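You operate a simulated robot arm through the tools that you are given. There is no shell and no other tool. Be economical: measure what you need, move in short steps, check, and stop when the job is done.

Carry out the task below with a simulated robot arm. There is one attempt and no reset: what you move stays moved.

TASK
Put the 32 mm yellow cap from the joints bench top on top of the green roll there and the 25 mm yellow cap on top of the blue filter pad there.
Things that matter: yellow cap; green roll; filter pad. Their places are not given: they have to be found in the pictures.

It is judged by the outcome, as a careful person would: the job done as asked, and still so three seconds after it is handed in. It fails if anything else is knocked over, pushed out of place, dropped, spilled or broken.

THE ROBOT
A 7-joint arm with a two-finger parallel gripper, fixed in place. Base frame: the origin is at the foot of the arm, x ahead of it, y to its left, z up; the work surface is at about z = 0. Lengths are in cm, angles in rad, forces in N, time in s.
With the tool pointing down near the work surface it reaches from about 24 to 62 cm from the base axis. Its first joint turns from -1.152 to 1.152 rad. Payload 2.6 kg.
Tool frame: the origin (TCP) lies between the finger pads and is the grasp point; the fingertips stand 3 cm ahead of it; z points along the fingers, y is the line along which they close. The gripper opens to 9.4 cm. The fingers are 2.8 cm wide and 1 cm thick; the gripper's body (5 by 9.6 cm) begins 5.5 cm behind the TCP.
Orientation is told as [roll, pitch, yaw] about the base's x, y, z axes, in that order, counted from this pose: with the fingers straight down and closing along the base's y, the tool's x points along the base's -x, its y along +y and its z along -z.

THE INTERFACE
- The arm moves only by the tool move_arm. Its argument "targets" is a list that holds one entry, the list of rows, each a list of 5 numbers: the gripper command, from -1 (shut) to 1 (fully open), values between in proportion, then the shift along the tool's x, y, z in units of 50 mm (1.0 is 50 mm), then the turn about the tool's z in units of 8 degrees (1.0 is 8 degrees). In form: [[[claw, dx, dy, dz, twist], ...]]. A call has 1 to 8 rows; each row shifts and turns the commanded pose from where the row before left it, along the tool's axes as they then stand. A call with a number of a shift or a turn outside -1 to 1 is refused whole. A row lasts 0.2 s, in which the tool goes at most 5 cm and 0.15 rad; a call with a longer step from one row to the next is refused whole, and so is a gripper value outside its range. A pose out of reach is approached as far as the arm can. The call stops where the force on the tool passes 40 N (or 10 N more than at its start, if that is more) or the arm is blocked; 0.2 s more then pass. The fingers move at their own pace (about 7.2 cm/s each) and stop on an object; they squeeze with about 28 N. The grip force told is the motor's: it shows also when the fingers shut on nothing. Time passes only in rows, and 0.2 s behind the last, so rows that do not move let the fingers close. It gives the time, the measured TCP pose, the force on the tool (base axes), the opening and the grip force at its end, in the units of the frame above (readings bear some noise), and new pictures: "views" is both (left out), scene, wrist or none.
- Cameras (640 x 400 px; columns grow to the right, rows downward): "scene" is fixed at [2.64, 42.99, 55.68]; the picture's right is [-0.86, -0.51, 0.00], its down [-0.30, 0.50, -0.81] and it looks along [0.42, -0.70, -0.58] (base axes); focal length 327 px, centre (320, 200). "wrist" rides on the gripper at [-3.7, 0, -5.8] in the tool frame; the picture's right is [0.00, -1.00, 0.00], its down [0.97, 0.00, -0.24] and it looks along [0.24, 0.00, 0.97] (tool axes); focal length 218 px, centre (320, 200).
- point_at(camera, pixels): for up to 12 pixels [column, row] of the newest picture of that camera ("zoom" is the newest enlarged one), the place [x, y, z] in the base frame of the surface seen there, good to about 0.3 cm, but the place of the scene camera against the robot may be out by one fixed shift of up to 1.2 cm in any direction. No time passes.
- enlarge(camera, box): a new picture of the part [left, top, right, bottom] of that camera's present view, enlarged. No time passes.
- close_job(): hands the job in; it is judged then, once.

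Work in short steps. Measure before you move; look again where a grasp or a placing could have gone wrong, and mend it. You have 60 turns and 120 pictures in all, the two below and enlarged ones among them. Open the gripper and draw the arm clear of the work before you hand the job in, unless the task says otherwise; then end with one line.

The tools are called after "Request:" by a JSON object that holds its "name" and its "arguments". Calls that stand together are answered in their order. move_arm: Moves the arm, as the interface text tells. Its arguments: {"type":"object","properties":{"targets":{"type":"array","items":{"type":"array","items":{"type":"array","items":{"type":"number"}}}},"views":{"type":"string","enum":["both","scene","wrist","none"]}},"required":["targets"]} The other tools are called the same way: point_at (camera, pixels) gives the place of the surface under pixels of a picture; enlarge (camera, box) takes an enlarged picture of a part of a camera's view; close_job () hands the job in.

At the start:

```text
clock: 0.0
position: [28.81, -16.15, 25.25]
ee_rot: [-0.002, 0.002, 0.0]
ft_force: [0.8, 0.3, 0.3]
width: 9.39
grasp_force: 0.0
```

scene: 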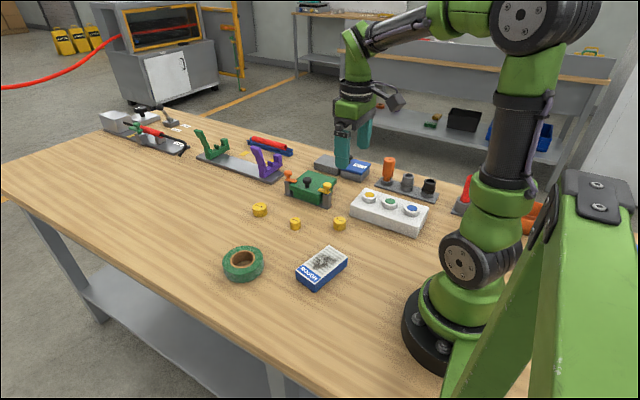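
wrist: 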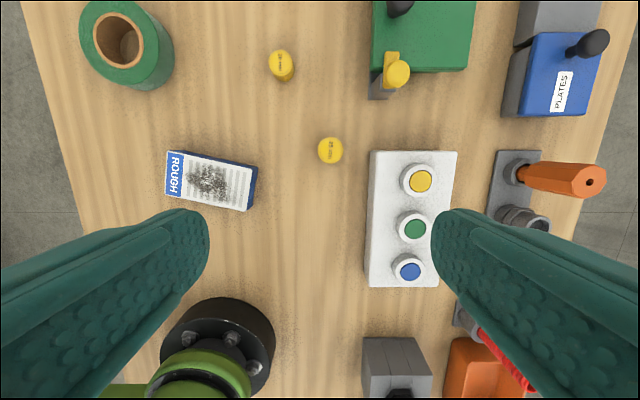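

The scene shows three yellow caps at about (260,209), (295,223) and (340,222), a green roll at (243,264) and a "ROUGH" pad at (322,268). I'll enlarge both views to tell them apart.

Request:
{"name": "enlarge", "arguments": {"camera": "scene", "box": [210, 180, 370, 300]}}

Request:
{"name": "enlarge", "arguments": {"camera": "wrist", "box": [70, 0, 370, 220]}}

Request:
{"name": "point_at", "arguments": {"camera": "scene", "pixels": [[260, 206], [252, 208], [267, 208], [295, 221], [290, 222], [300, 222], [340, 220], [333, 221], [346, 221], [243, 258], [322, 264], [243, 248]]}}

Request:
{"name": "point_at", "arguments": {"camera": "wrist", "pixels": [[330, 148], [319, 148], [342, 148], [281, 62], [269, 62], [293, 62], [210, 182], [167, 152], [256, 165], [245, 210], [95, 30], [160, 30]]}}

```text
3.33 times, centred on (290, 240) of scene
```

zoom: 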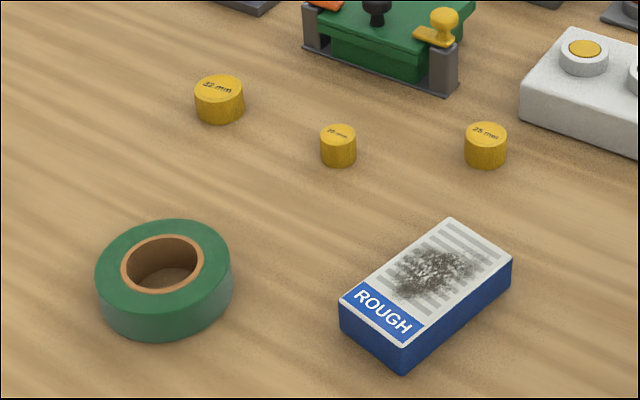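

```text
1.82 times, centred on (220, 110) of wrist
```

zoom: 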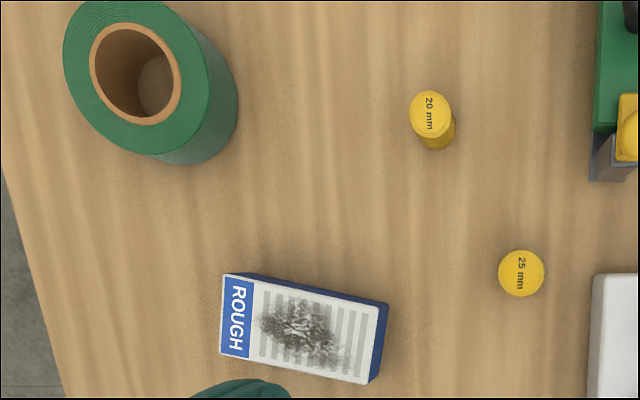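

```text
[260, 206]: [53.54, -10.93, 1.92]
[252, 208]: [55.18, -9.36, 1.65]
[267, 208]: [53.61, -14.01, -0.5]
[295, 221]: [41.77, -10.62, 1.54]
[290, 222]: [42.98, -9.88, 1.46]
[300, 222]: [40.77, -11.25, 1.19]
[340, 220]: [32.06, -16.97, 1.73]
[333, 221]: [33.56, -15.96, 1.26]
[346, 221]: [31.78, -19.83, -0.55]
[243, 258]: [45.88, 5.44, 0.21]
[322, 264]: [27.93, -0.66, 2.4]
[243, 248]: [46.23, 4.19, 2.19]
```

```text
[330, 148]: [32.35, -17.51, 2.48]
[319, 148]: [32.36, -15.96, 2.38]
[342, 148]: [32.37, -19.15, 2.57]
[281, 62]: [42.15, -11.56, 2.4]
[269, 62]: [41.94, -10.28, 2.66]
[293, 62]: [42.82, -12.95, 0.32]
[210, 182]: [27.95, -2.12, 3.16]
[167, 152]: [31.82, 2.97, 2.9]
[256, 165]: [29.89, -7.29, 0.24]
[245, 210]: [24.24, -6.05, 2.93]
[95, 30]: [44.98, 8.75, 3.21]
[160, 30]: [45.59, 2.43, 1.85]
```

The labels read 20 mm for the middle cap and 25 mm for the right-hand one, so the far cap should be the 32. I'll move high over the area between the far cap and the roll to confirm and measure.

Request:
{"name": "move_arm", "arguments": {"targets": [[[1, -0.7, 0.43, 0, 0], [1, -0.7, 0.43, 0, 0], [1, -0.7, 0.43, 0, 0], [1, -0.7, 0.43, 0, 0], [1, -0.7, 0.43, 0, 0], [1, -0.7, 0.43, 0, 0], [1, 0, 0, 0, 0]]], "views": "wrist"}}

```text
clock: 1.6
position: [50.09, -2.97, 25.19]
ee_rot: [-0.001, 0.0, 0.0]
ft_force: [-0.1, -0.2, -0.6]
width: 9.41
grasp_force: 0.2
```

wrist: 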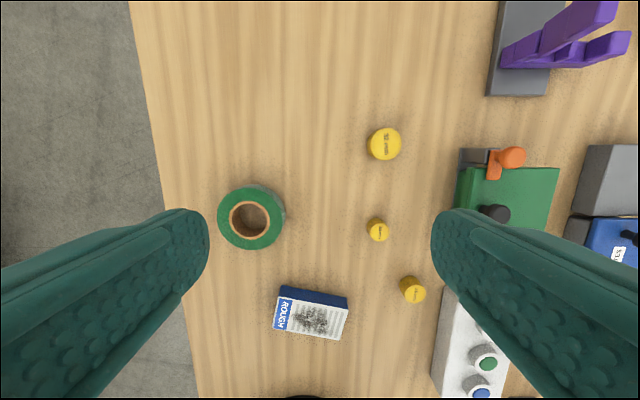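

The roll is at about (250,217), the far cap at (385,144), and the 25 cap at (412,290). I'll enlarge and measure these.

Request:
{"name": "enlarge", "arguments": {"camera": "wrist", "box": [210, 110, 450, 260]}}

Request:
{"name": "point_at", "arguments": {"camera": "wrist", "pixels": [[384, 143], [370, 144], [399, 144], [384, 130], [384, 156], [220, 218], [278, 218], [250, 192], [250, 246], [223, 226], [272, 226], [249, 240]]}}

Request:
{"name": "point_at", "arguments": {"camera": "wrist", "pixels": [[411, 294], [402, 294], [420, 294], [279, 300], [346, 310], [340, 337], [274, 326], [311, 319], [320, 200]]}}

```text
2.67 times, centred on (330, 185) of wrist
```

zoom: 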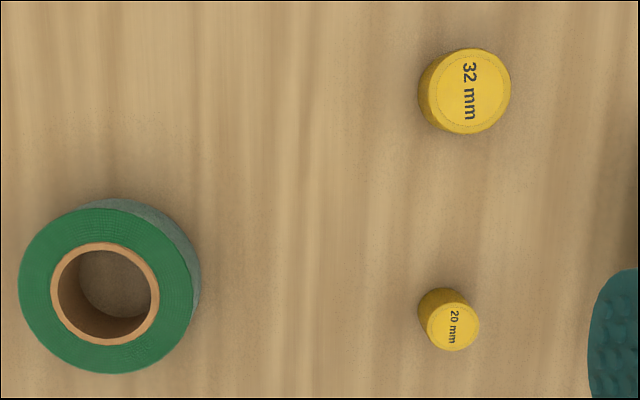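

```text
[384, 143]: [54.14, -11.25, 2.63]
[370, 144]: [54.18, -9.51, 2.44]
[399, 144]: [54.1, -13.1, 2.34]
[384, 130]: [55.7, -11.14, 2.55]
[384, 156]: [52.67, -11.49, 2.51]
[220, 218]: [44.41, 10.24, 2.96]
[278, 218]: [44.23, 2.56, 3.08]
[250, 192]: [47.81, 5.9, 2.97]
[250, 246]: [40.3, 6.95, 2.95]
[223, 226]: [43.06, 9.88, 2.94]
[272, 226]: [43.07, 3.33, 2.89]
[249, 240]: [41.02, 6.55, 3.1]
```

```text
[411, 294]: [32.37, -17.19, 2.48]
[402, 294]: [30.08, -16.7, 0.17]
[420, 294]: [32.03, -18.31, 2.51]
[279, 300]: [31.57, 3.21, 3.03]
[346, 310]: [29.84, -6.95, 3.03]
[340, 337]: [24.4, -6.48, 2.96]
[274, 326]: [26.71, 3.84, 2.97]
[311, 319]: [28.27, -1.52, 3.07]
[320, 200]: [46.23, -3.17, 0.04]
```

The 32 mm label is confirmed at about (54.15, -11.55), diameter about 3.7 cm. The roll centre is about (44.0, 6.3), outer radius 4.4, hole radius about 2.3, so the cap has to sit on the ring. I'll go over the cap and partly down.

Request:
{"name": "move_arm", "arguments": {"targets": [[[0.4, -0.27, -0.58, 0, 0], [0.4, -0.27, -0.57, 0, 0], [0.4, -0.27, -0.57, 0, 0], [0.4, 0, 0, 0.9, 0], [0.4, 0, 0, 0.9, 0], [0.4, 0, 0, 0.8, 0], [0.4, 0, 0, 0, 0]]], "views": "wrist"}}

```text
clock: 3.2
position: [53.9, -11.71, 11.98]
ee_rot: [0.002, 0.0, 0.001]
ft_force: [-0.8, -1.1, 0.4]
width: 6.57
grasp_force: 0.1
```

wrist: 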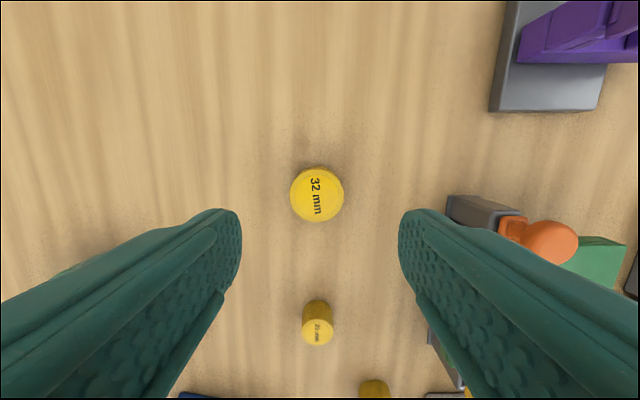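

The cap face is at (317,195), which gives x≈54.2, y≈-11.5. I'll adjust, descend to z≈3.7 and close.

Request:
{"name": "move_arm", "arguments": {"targets": [[[0.4, -0.06, 0.04, 0.6, 0], [0.4, 0, 0, 0.6, 0], [0.4, 0, 0, 0.46, 0], [0.4, 0, 0, 0, 0], [-1, 0, 0, 0, 0], [-1, 0, 0, 0, 0], [-1, 0, 0, 0, 0]]], "views": "wrist"}}

```text
clock: 4.8
position: [54.24, -11.69, 3.92]
ee_rot: [0.0, 0.0, 0.0]
ft_force: [-0.4, 0.0, -0.6]
width: 3.78
grasp_force: 28.3
```

wrist: 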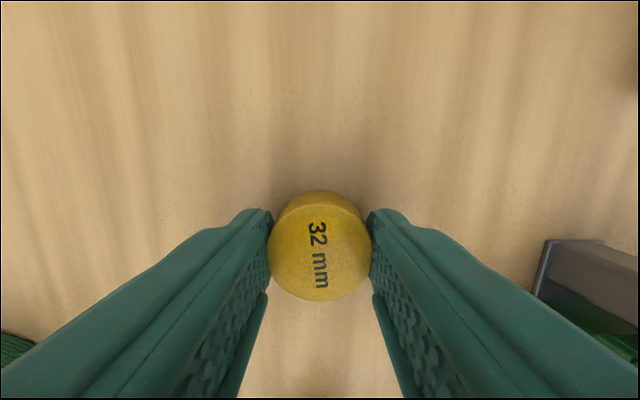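

The grip is good at 3.78 cm wide. I'll lift and carry it over the ring's far (+x) side at about (47.3, 6.3).

Request:
{"name": "move_arm", "arguments": {"targets": [[[-1, 0, 0, -0.9, 0], [-1, 0, 0, -0.9, 0], [-1, 0.28, 0.72, 0, 0], [-1, 0.28, 0.72, 0, 0], [-1, 0.28, 0.72, 0, 0], [-1, 0.28, 0.72, 0, 0], [-1, 0.28, 0.72, 0, 0], [-1, 0, 0, 0, 0]]]}}

```text
clock: 6.6
position: [47.33, 6.42, 13.03]
ee_rot: [0.0, 0.0, 0.0]
ft_force: [-0.2, 0.9, 0.0]
width: 3.76
grasp_force: 28.0
```

scene: 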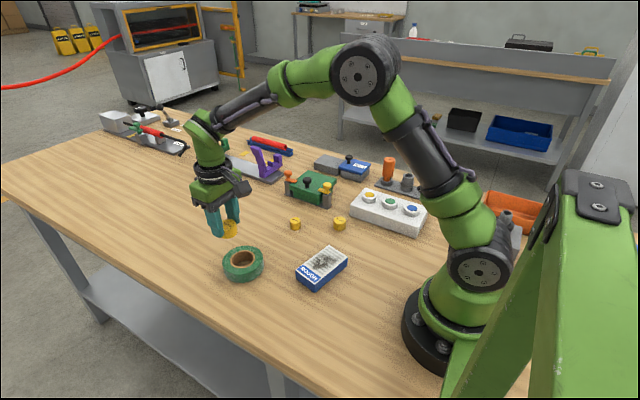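
wrist: 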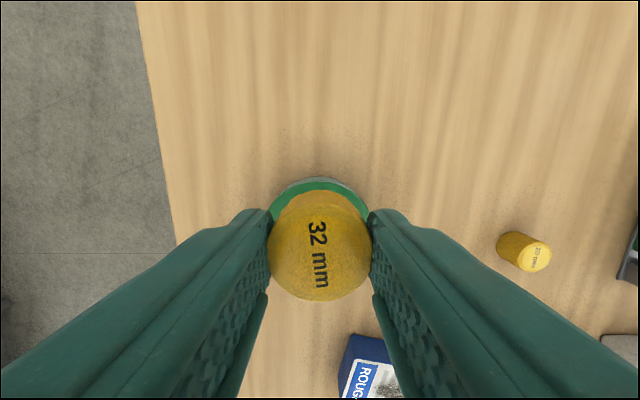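

Check the roll's far edge in the wrist view, near (320,180), before lowering.

Request:
{"name": "point_at", "arguments": {"camera": "wrist", "pixels": [[319, 184], [319, 188], [290, 191], [350, 192], [320, 260]]}}

Request:
{"name": "enlarge", "arguments": {"camera": "wrist", "box": [240, 160, 400, 260]}}

```text
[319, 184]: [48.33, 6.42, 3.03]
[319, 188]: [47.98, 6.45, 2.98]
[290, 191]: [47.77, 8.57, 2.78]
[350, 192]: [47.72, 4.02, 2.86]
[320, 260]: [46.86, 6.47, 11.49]
```

```text
4.00 times, centred on (320, 210) of wrist
```

zoom: 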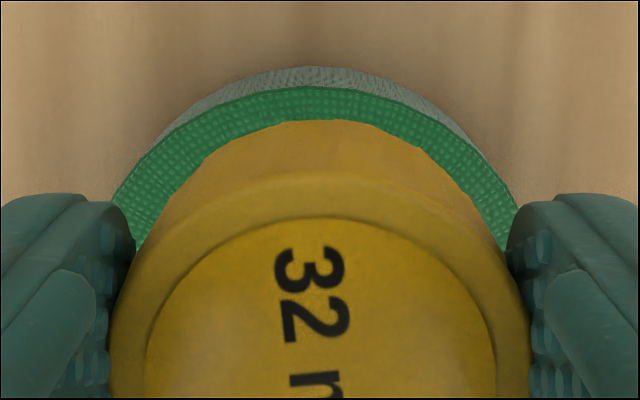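

The roll's far edge is at x≈48.5 and the cap centre at about 47.3, over mid-ring. I'll lower to just above contact, then creep down.

Request:
{"name": "move_arm", "arguments": {"targets": [[[-1, 0, 0, 0.5, 0], [-1, 0, 0, 0.4, 0], [-1, 0, 0, 0.2, 0], [-1, 0, 0, 0.06, 0], [-1, 0, 0, 0.04, 0], [-1, 0, 0, 0, 0]]]}}

```text
clock: 8.0
position: [47.27, 6.28, 6.98]
ee_rot: [-0.001, 0.001, -0.001]
ft_force: [0.1, -0.1, -1.0]
width: 3.75
grasp_force: 27.9
```

scene: 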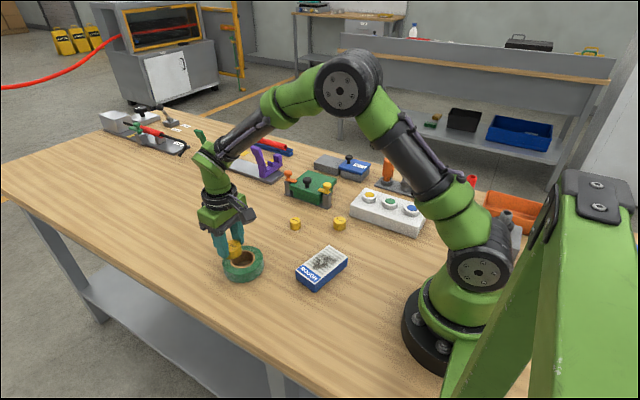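
wrist: 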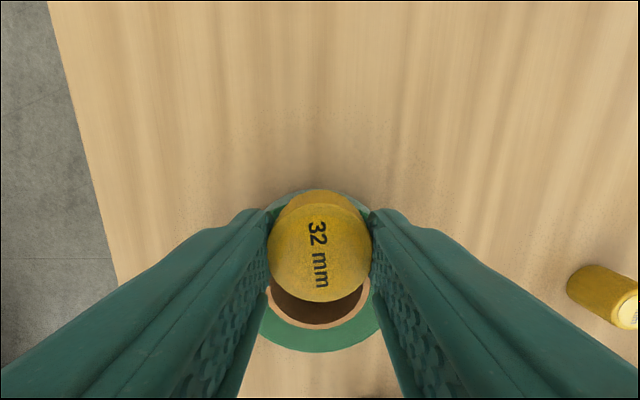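

There is no contact force yet, so I'll creep down in small steps.

Request:
{"name": "move_arm", "arguments": {"targets": [[[-1, 0, 0, 0.02, 0], [-1, 0, 0, 0.02, 0], [-1, 0, 0, 0, 0]]], "views": "none"}}

```text
clock: 8.8
position: [47.32, 6.38, 6.82]
ee_rot: [0.001, -0.003, 0.0]
ft_force: [-1.0, -1.3, 7.5]
width: 3.77
grasp_force: 28.0
```

Contact shows as 7.5 N upward. I'll release with a modest opening and rise straight up.

Request:
{"name": "move_arm", "arguments": {"targets": [[[0.1, 0, 0, 0, 0], [0.1, 0, 0, 0, 0], [0.1, 0, 0, -0.3, 0], [0.1, 0, 0, -0.8, 0], [0.1, 0, 0, -0.9, 0], [0.1, 0, 0, 0, 0]]]}}

```text
clock: 10.2
position: [47.17, 6.26, 16.66]
ee_rot: [0.0, 0.0, 0.0]
ft_force: [0.1, -0.2, 0.4]
width: 5.16
grasp_force: 0.1
```

scene: 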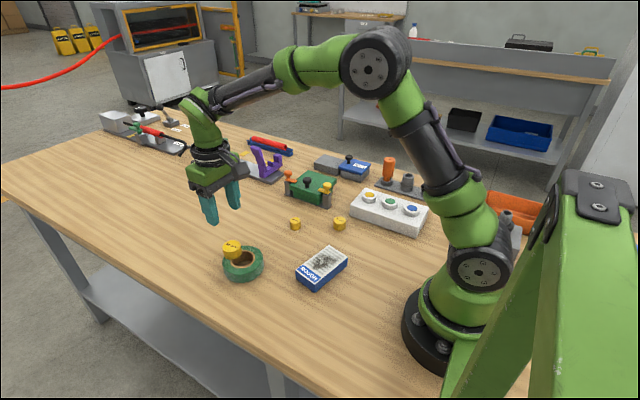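
wrist: 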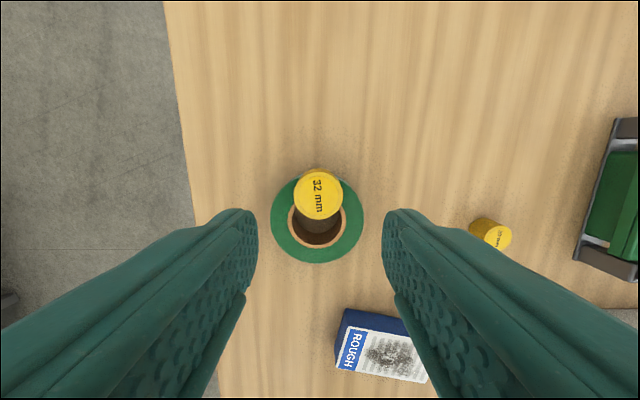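

The 32 mm cap sits stably on the ring. Next I'll move over the 25 mm cap at about (32.3, -17.4).

Request:
{"name": "move_arm", "arguments": {"targets": [[[0.05, 0.427, -0.675, 0, 0], [0.05, 0.427, -0.675, 0, 0], [0.05, 0.427, -0.675, 0, 0], [0.05, 0.427, -0.675, 0, 0], [0.05, 0.427, -0.675, 0, 0], [0.05, 0.427, -0.675, 0, 0], [0.05, 0.427, -0.675, 0, 0], [0.05, 0, 0, 0.7, 0]]]}}

```text
clock: 12.0
position: [32.08, -17.37, 13.35]
ee_rot: [0.001, 0.001, 0.001]
ft_force: [0.3, -0.2, -0.4]
width: 4.92
grasp_force: 0.0
```

scene: 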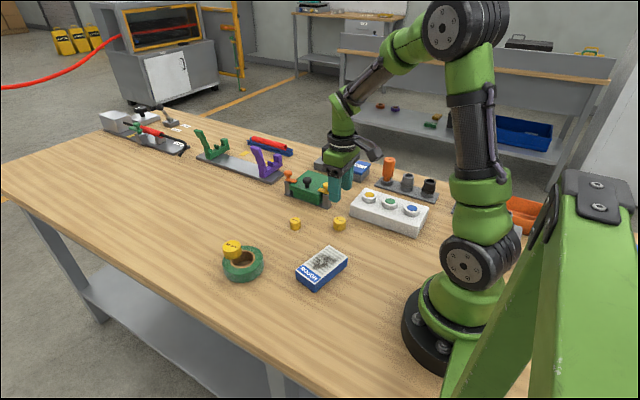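
wrist: 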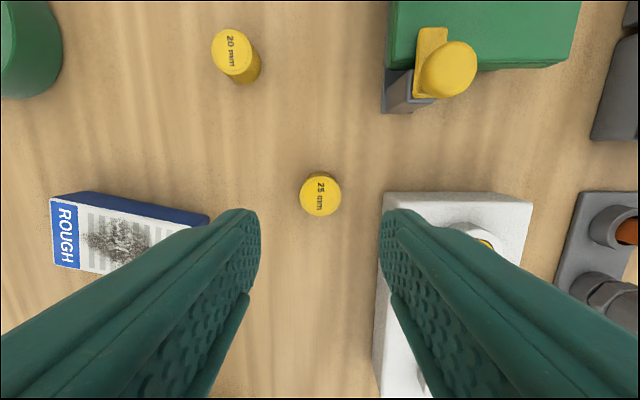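

The cap is centred under the tool at (320,195). The white block is close on the right, so I'll measure its edge before descending.

Request:
{"name": "point_at", "arguments": {"camera": "wrist", "pixels": [[319, 194], [302, 195], [338, 195], [388, 197], [386, 205], [378, 330], [381, 290], [319, 176], [319, 212]]}}

```text
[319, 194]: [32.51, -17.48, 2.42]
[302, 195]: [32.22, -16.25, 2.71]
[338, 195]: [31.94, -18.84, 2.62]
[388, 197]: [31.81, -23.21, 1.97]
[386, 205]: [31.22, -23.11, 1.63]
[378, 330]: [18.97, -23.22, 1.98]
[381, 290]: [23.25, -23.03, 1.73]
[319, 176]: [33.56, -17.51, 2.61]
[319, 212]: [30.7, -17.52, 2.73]
```

The block edge is at y≈-23 and the finger's outer side at about -21, so it clears. Descend and grasp.

Request:
{"name": "move_arm", "arguments": {"targets": [[[0.05, -0.02, -0.02, 0.7, 0], [0.05, 0, 0, 0.7, 0], [0.05, 0, 0, 0.48, 0], [0.05, 0, 0, 0, 0], [-1, 0, 0, 0, 0], [-1, 0, 0, 0, 0], [-1, 0, 0, 0, 0]]], "views": "wrist"}}

```text
clock: 13.6
position: [32.4, -17.5, 3.95]
ee_rot: [0.0, 0.0, 0.0]
ft_force: [0.2, 0.4, -0.1]
width: 2.46
grasp_force: 28.1
```

wrist: 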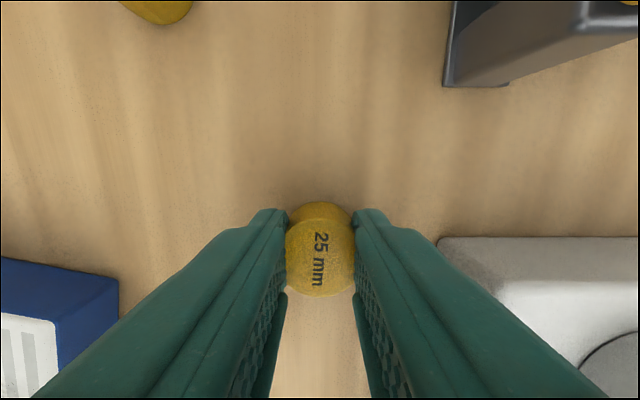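

Gripped. I'll lift and carry it over the pad centre at about (28.2, -1.6).

Request:
{"name": "move_arm", "arguments": {"targets": [[[-1, 0, 0, -0.9, 0], [-1, 0, 0, -0.9, 0], [-1, 0.21, 0.79, 0, 0], [-1, 0.21, 0.79, 0, 0], [-1, 0.21, 0.8, 0, 0], [-1, 0.21, 0.8, 0, 0], [-1, 0, 0, 0, 0]]]}}

```text
clock: 15.2
position: [28.41, -1.36, 12.89]
ee_rot: [0.0, 0.0, 0.0]
ft_force: [0.7, 0.5, -0.5]
width: 2.95
grasp_force: 28.2
```

scene: 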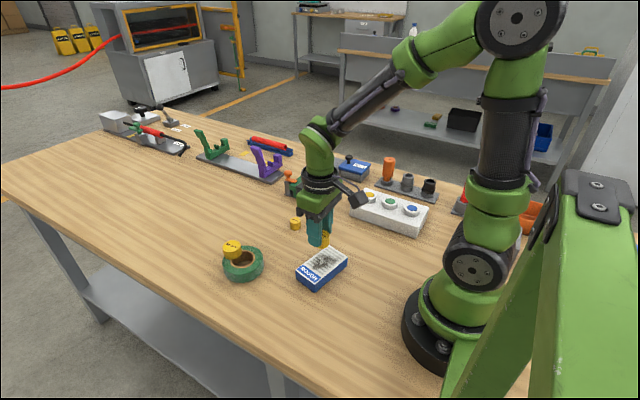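
wrist: 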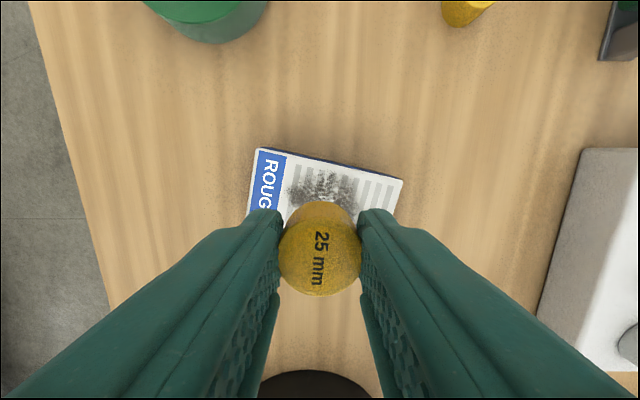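

The opening changed from 2.46 to 2.95, so I'll inspect the grip and the pad position.

Request:
{"name": "enlarge", "arguments": {"camera": "wrist", "box": [230, 130, 420, 310]}}

Request:
{"name": "enlarge", "arguments": {"camera": "scene", "box": [260, 190, 390, 300]}}

Request:
{"name": "point_at", "arguments": {"camera": "wrist", "pixels": [[260, 152], [400, 180], [330, 165], [252, 200], [393, 210], [320, 252], [320, 290], [320, 225]]}}

```text
2.22 times, centred on (325, 220) of wrist
```

zoom: 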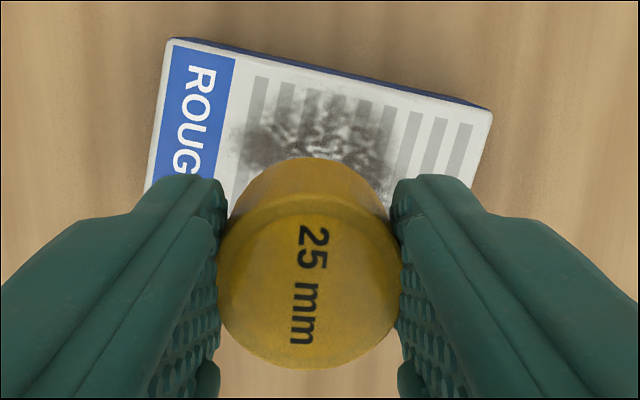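

```text
3.64 times, centred on (325, 245) of scene
```

zoom: 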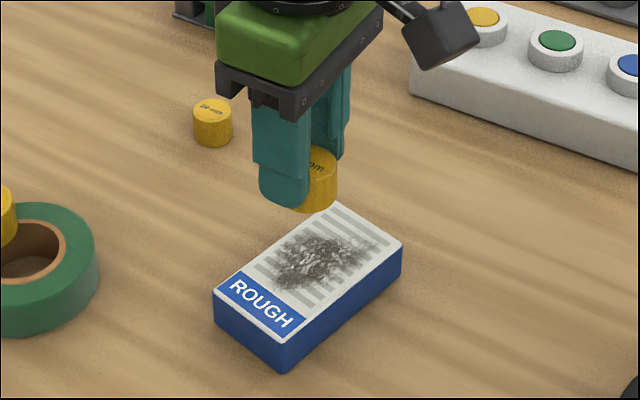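

```text
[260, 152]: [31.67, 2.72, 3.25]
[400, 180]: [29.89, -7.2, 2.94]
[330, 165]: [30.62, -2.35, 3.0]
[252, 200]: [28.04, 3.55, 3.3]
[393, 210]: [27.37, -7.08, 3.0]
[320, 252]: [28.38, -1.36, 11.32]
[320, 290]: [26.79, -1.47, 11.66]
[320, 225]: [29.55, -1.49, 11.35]
```

The cap is held level, centred about (28.2, -1.4) over the pad centre (28.1, -1.7). I'll lower it to near contact.

Request:
{"name": "move_arm", "arguments": {"targets": [[[-1, 0, -0.05, 0.5, 0], [-1, 0, 0, 0.4, 0], [-1, 0, 0, 0.2, 0], [-1, 0, 0, 0.05, 0], [-1, 0, 0, 0.02, 0], [-1, 0, 0, 0, 0]]], "views": "wrist"}}

```text
clock: 16.6
position: [28.28, -1.8, 7.03]
ee_rot: [-0.002, 0.0, 0.0]
ft_force: [0.2, -0.1, 0.4]
width: 2.95
grasp_force: 28.2
```

wrist: 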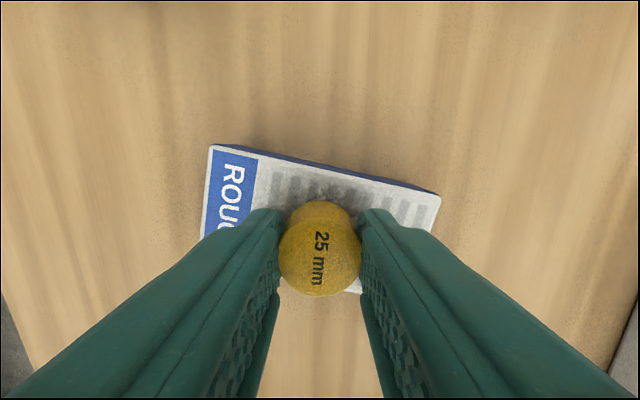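

No contact yet, so I'll creep down.

Request:
{"name": "move_arm", "arguments": {"targets": [[[-1, 0, 0, 0.02, 0], [-1, 0, 0, 0.01, 0], [-1, 0, 0, 0, 0]]], "views": "none"}}

```text
clock: 17.4
position: [28.22, -1.67, 6.92]
ee_rot: [-0.001, -0.001, 0.0]
ft_force: [-0.9, 0.6, 10.2]
width: 2.96
grasp_force: 28.0
```

Contact at 10 N. I'll release and rise straight up.

Request:
{"name": "move_arm", "arguments": {"targets": [[[0.0, 0, 0, 0, 0], [0.0, 0, 0, 0, 0], [0.0, 0, 0, -0.3, 0], [0.0, 0, 0, -0.8, 0], [0.0, 0, 0, -0.9, 0], [0.0, -0.3, -0.8, -0.3, 0], [0.0, 0, -0.9, -0.3, 0], [0, 0, -0.9, 0, 0]]]}}

```text
clock: 19.2
position: [29.77, -14.94, 19.86]
ee_rot: [0.001, 0.001, 0.001]
ft_force: [-0.2, 0.7, -0.2]
width: 4.74
grasp_force: 0.1
```

scene: 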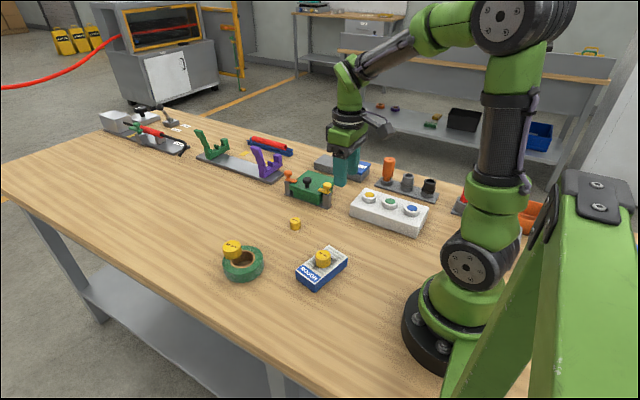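
wrist: 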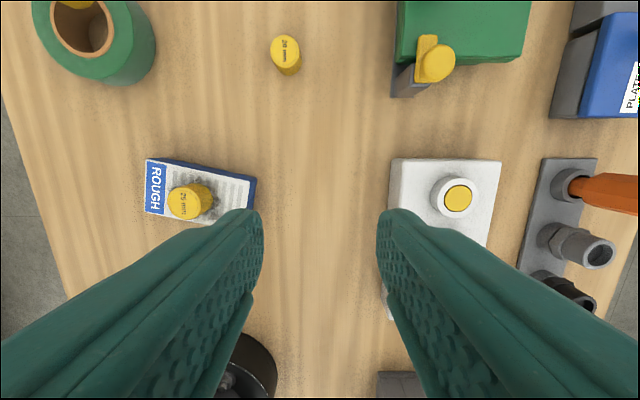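

Both caps are in place. I'll fully open the gripper and take a last enlarged look.

Request:
{"name": "move_arm", "arguments": {"targets": [[[1, 0, 0, -0.6, 0], [1, 0, 0, -0.4, 0], [1, 0, 0, 0, 0]]], "views": "none"}}

Request:
{"name": "enlarge", "arguments": {"camera": "scene", "box": [200, 130, 460, 300]}}

```text
clock: 20.0
position: [29.59, -14.73, 24.81]
ee_rot: [0.0, 0.0, -0.002]
ft_force: [-0.2, -0.7, -0.9]
width: 9.38
grasp_force: 0.0
```

```text
2.35 times, centred on (330, 215) of scene
```

zoom: 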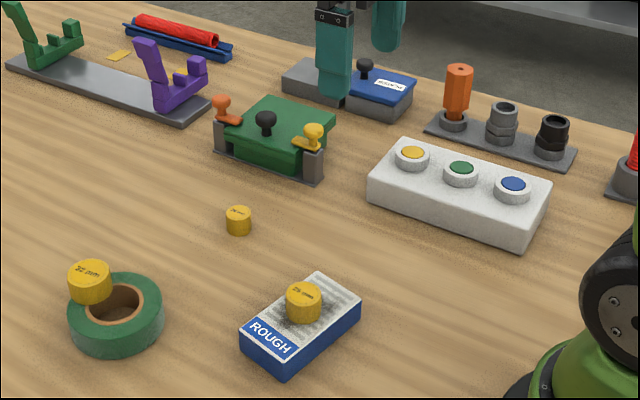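

Both caps are resting stably, nothing else has moved, and the arm is clear, so I'm handing the job in.

Request:
{"name": "close_job", "arguments": {}}

```text
The job is handed in.
```

The 32 mm cap is on top of the green roll, resting on its ring because the cap is narrower than the hole, and the 25 mm cap is centred on the blue pad labelled "ROUGH", which I took to be the filter pad.
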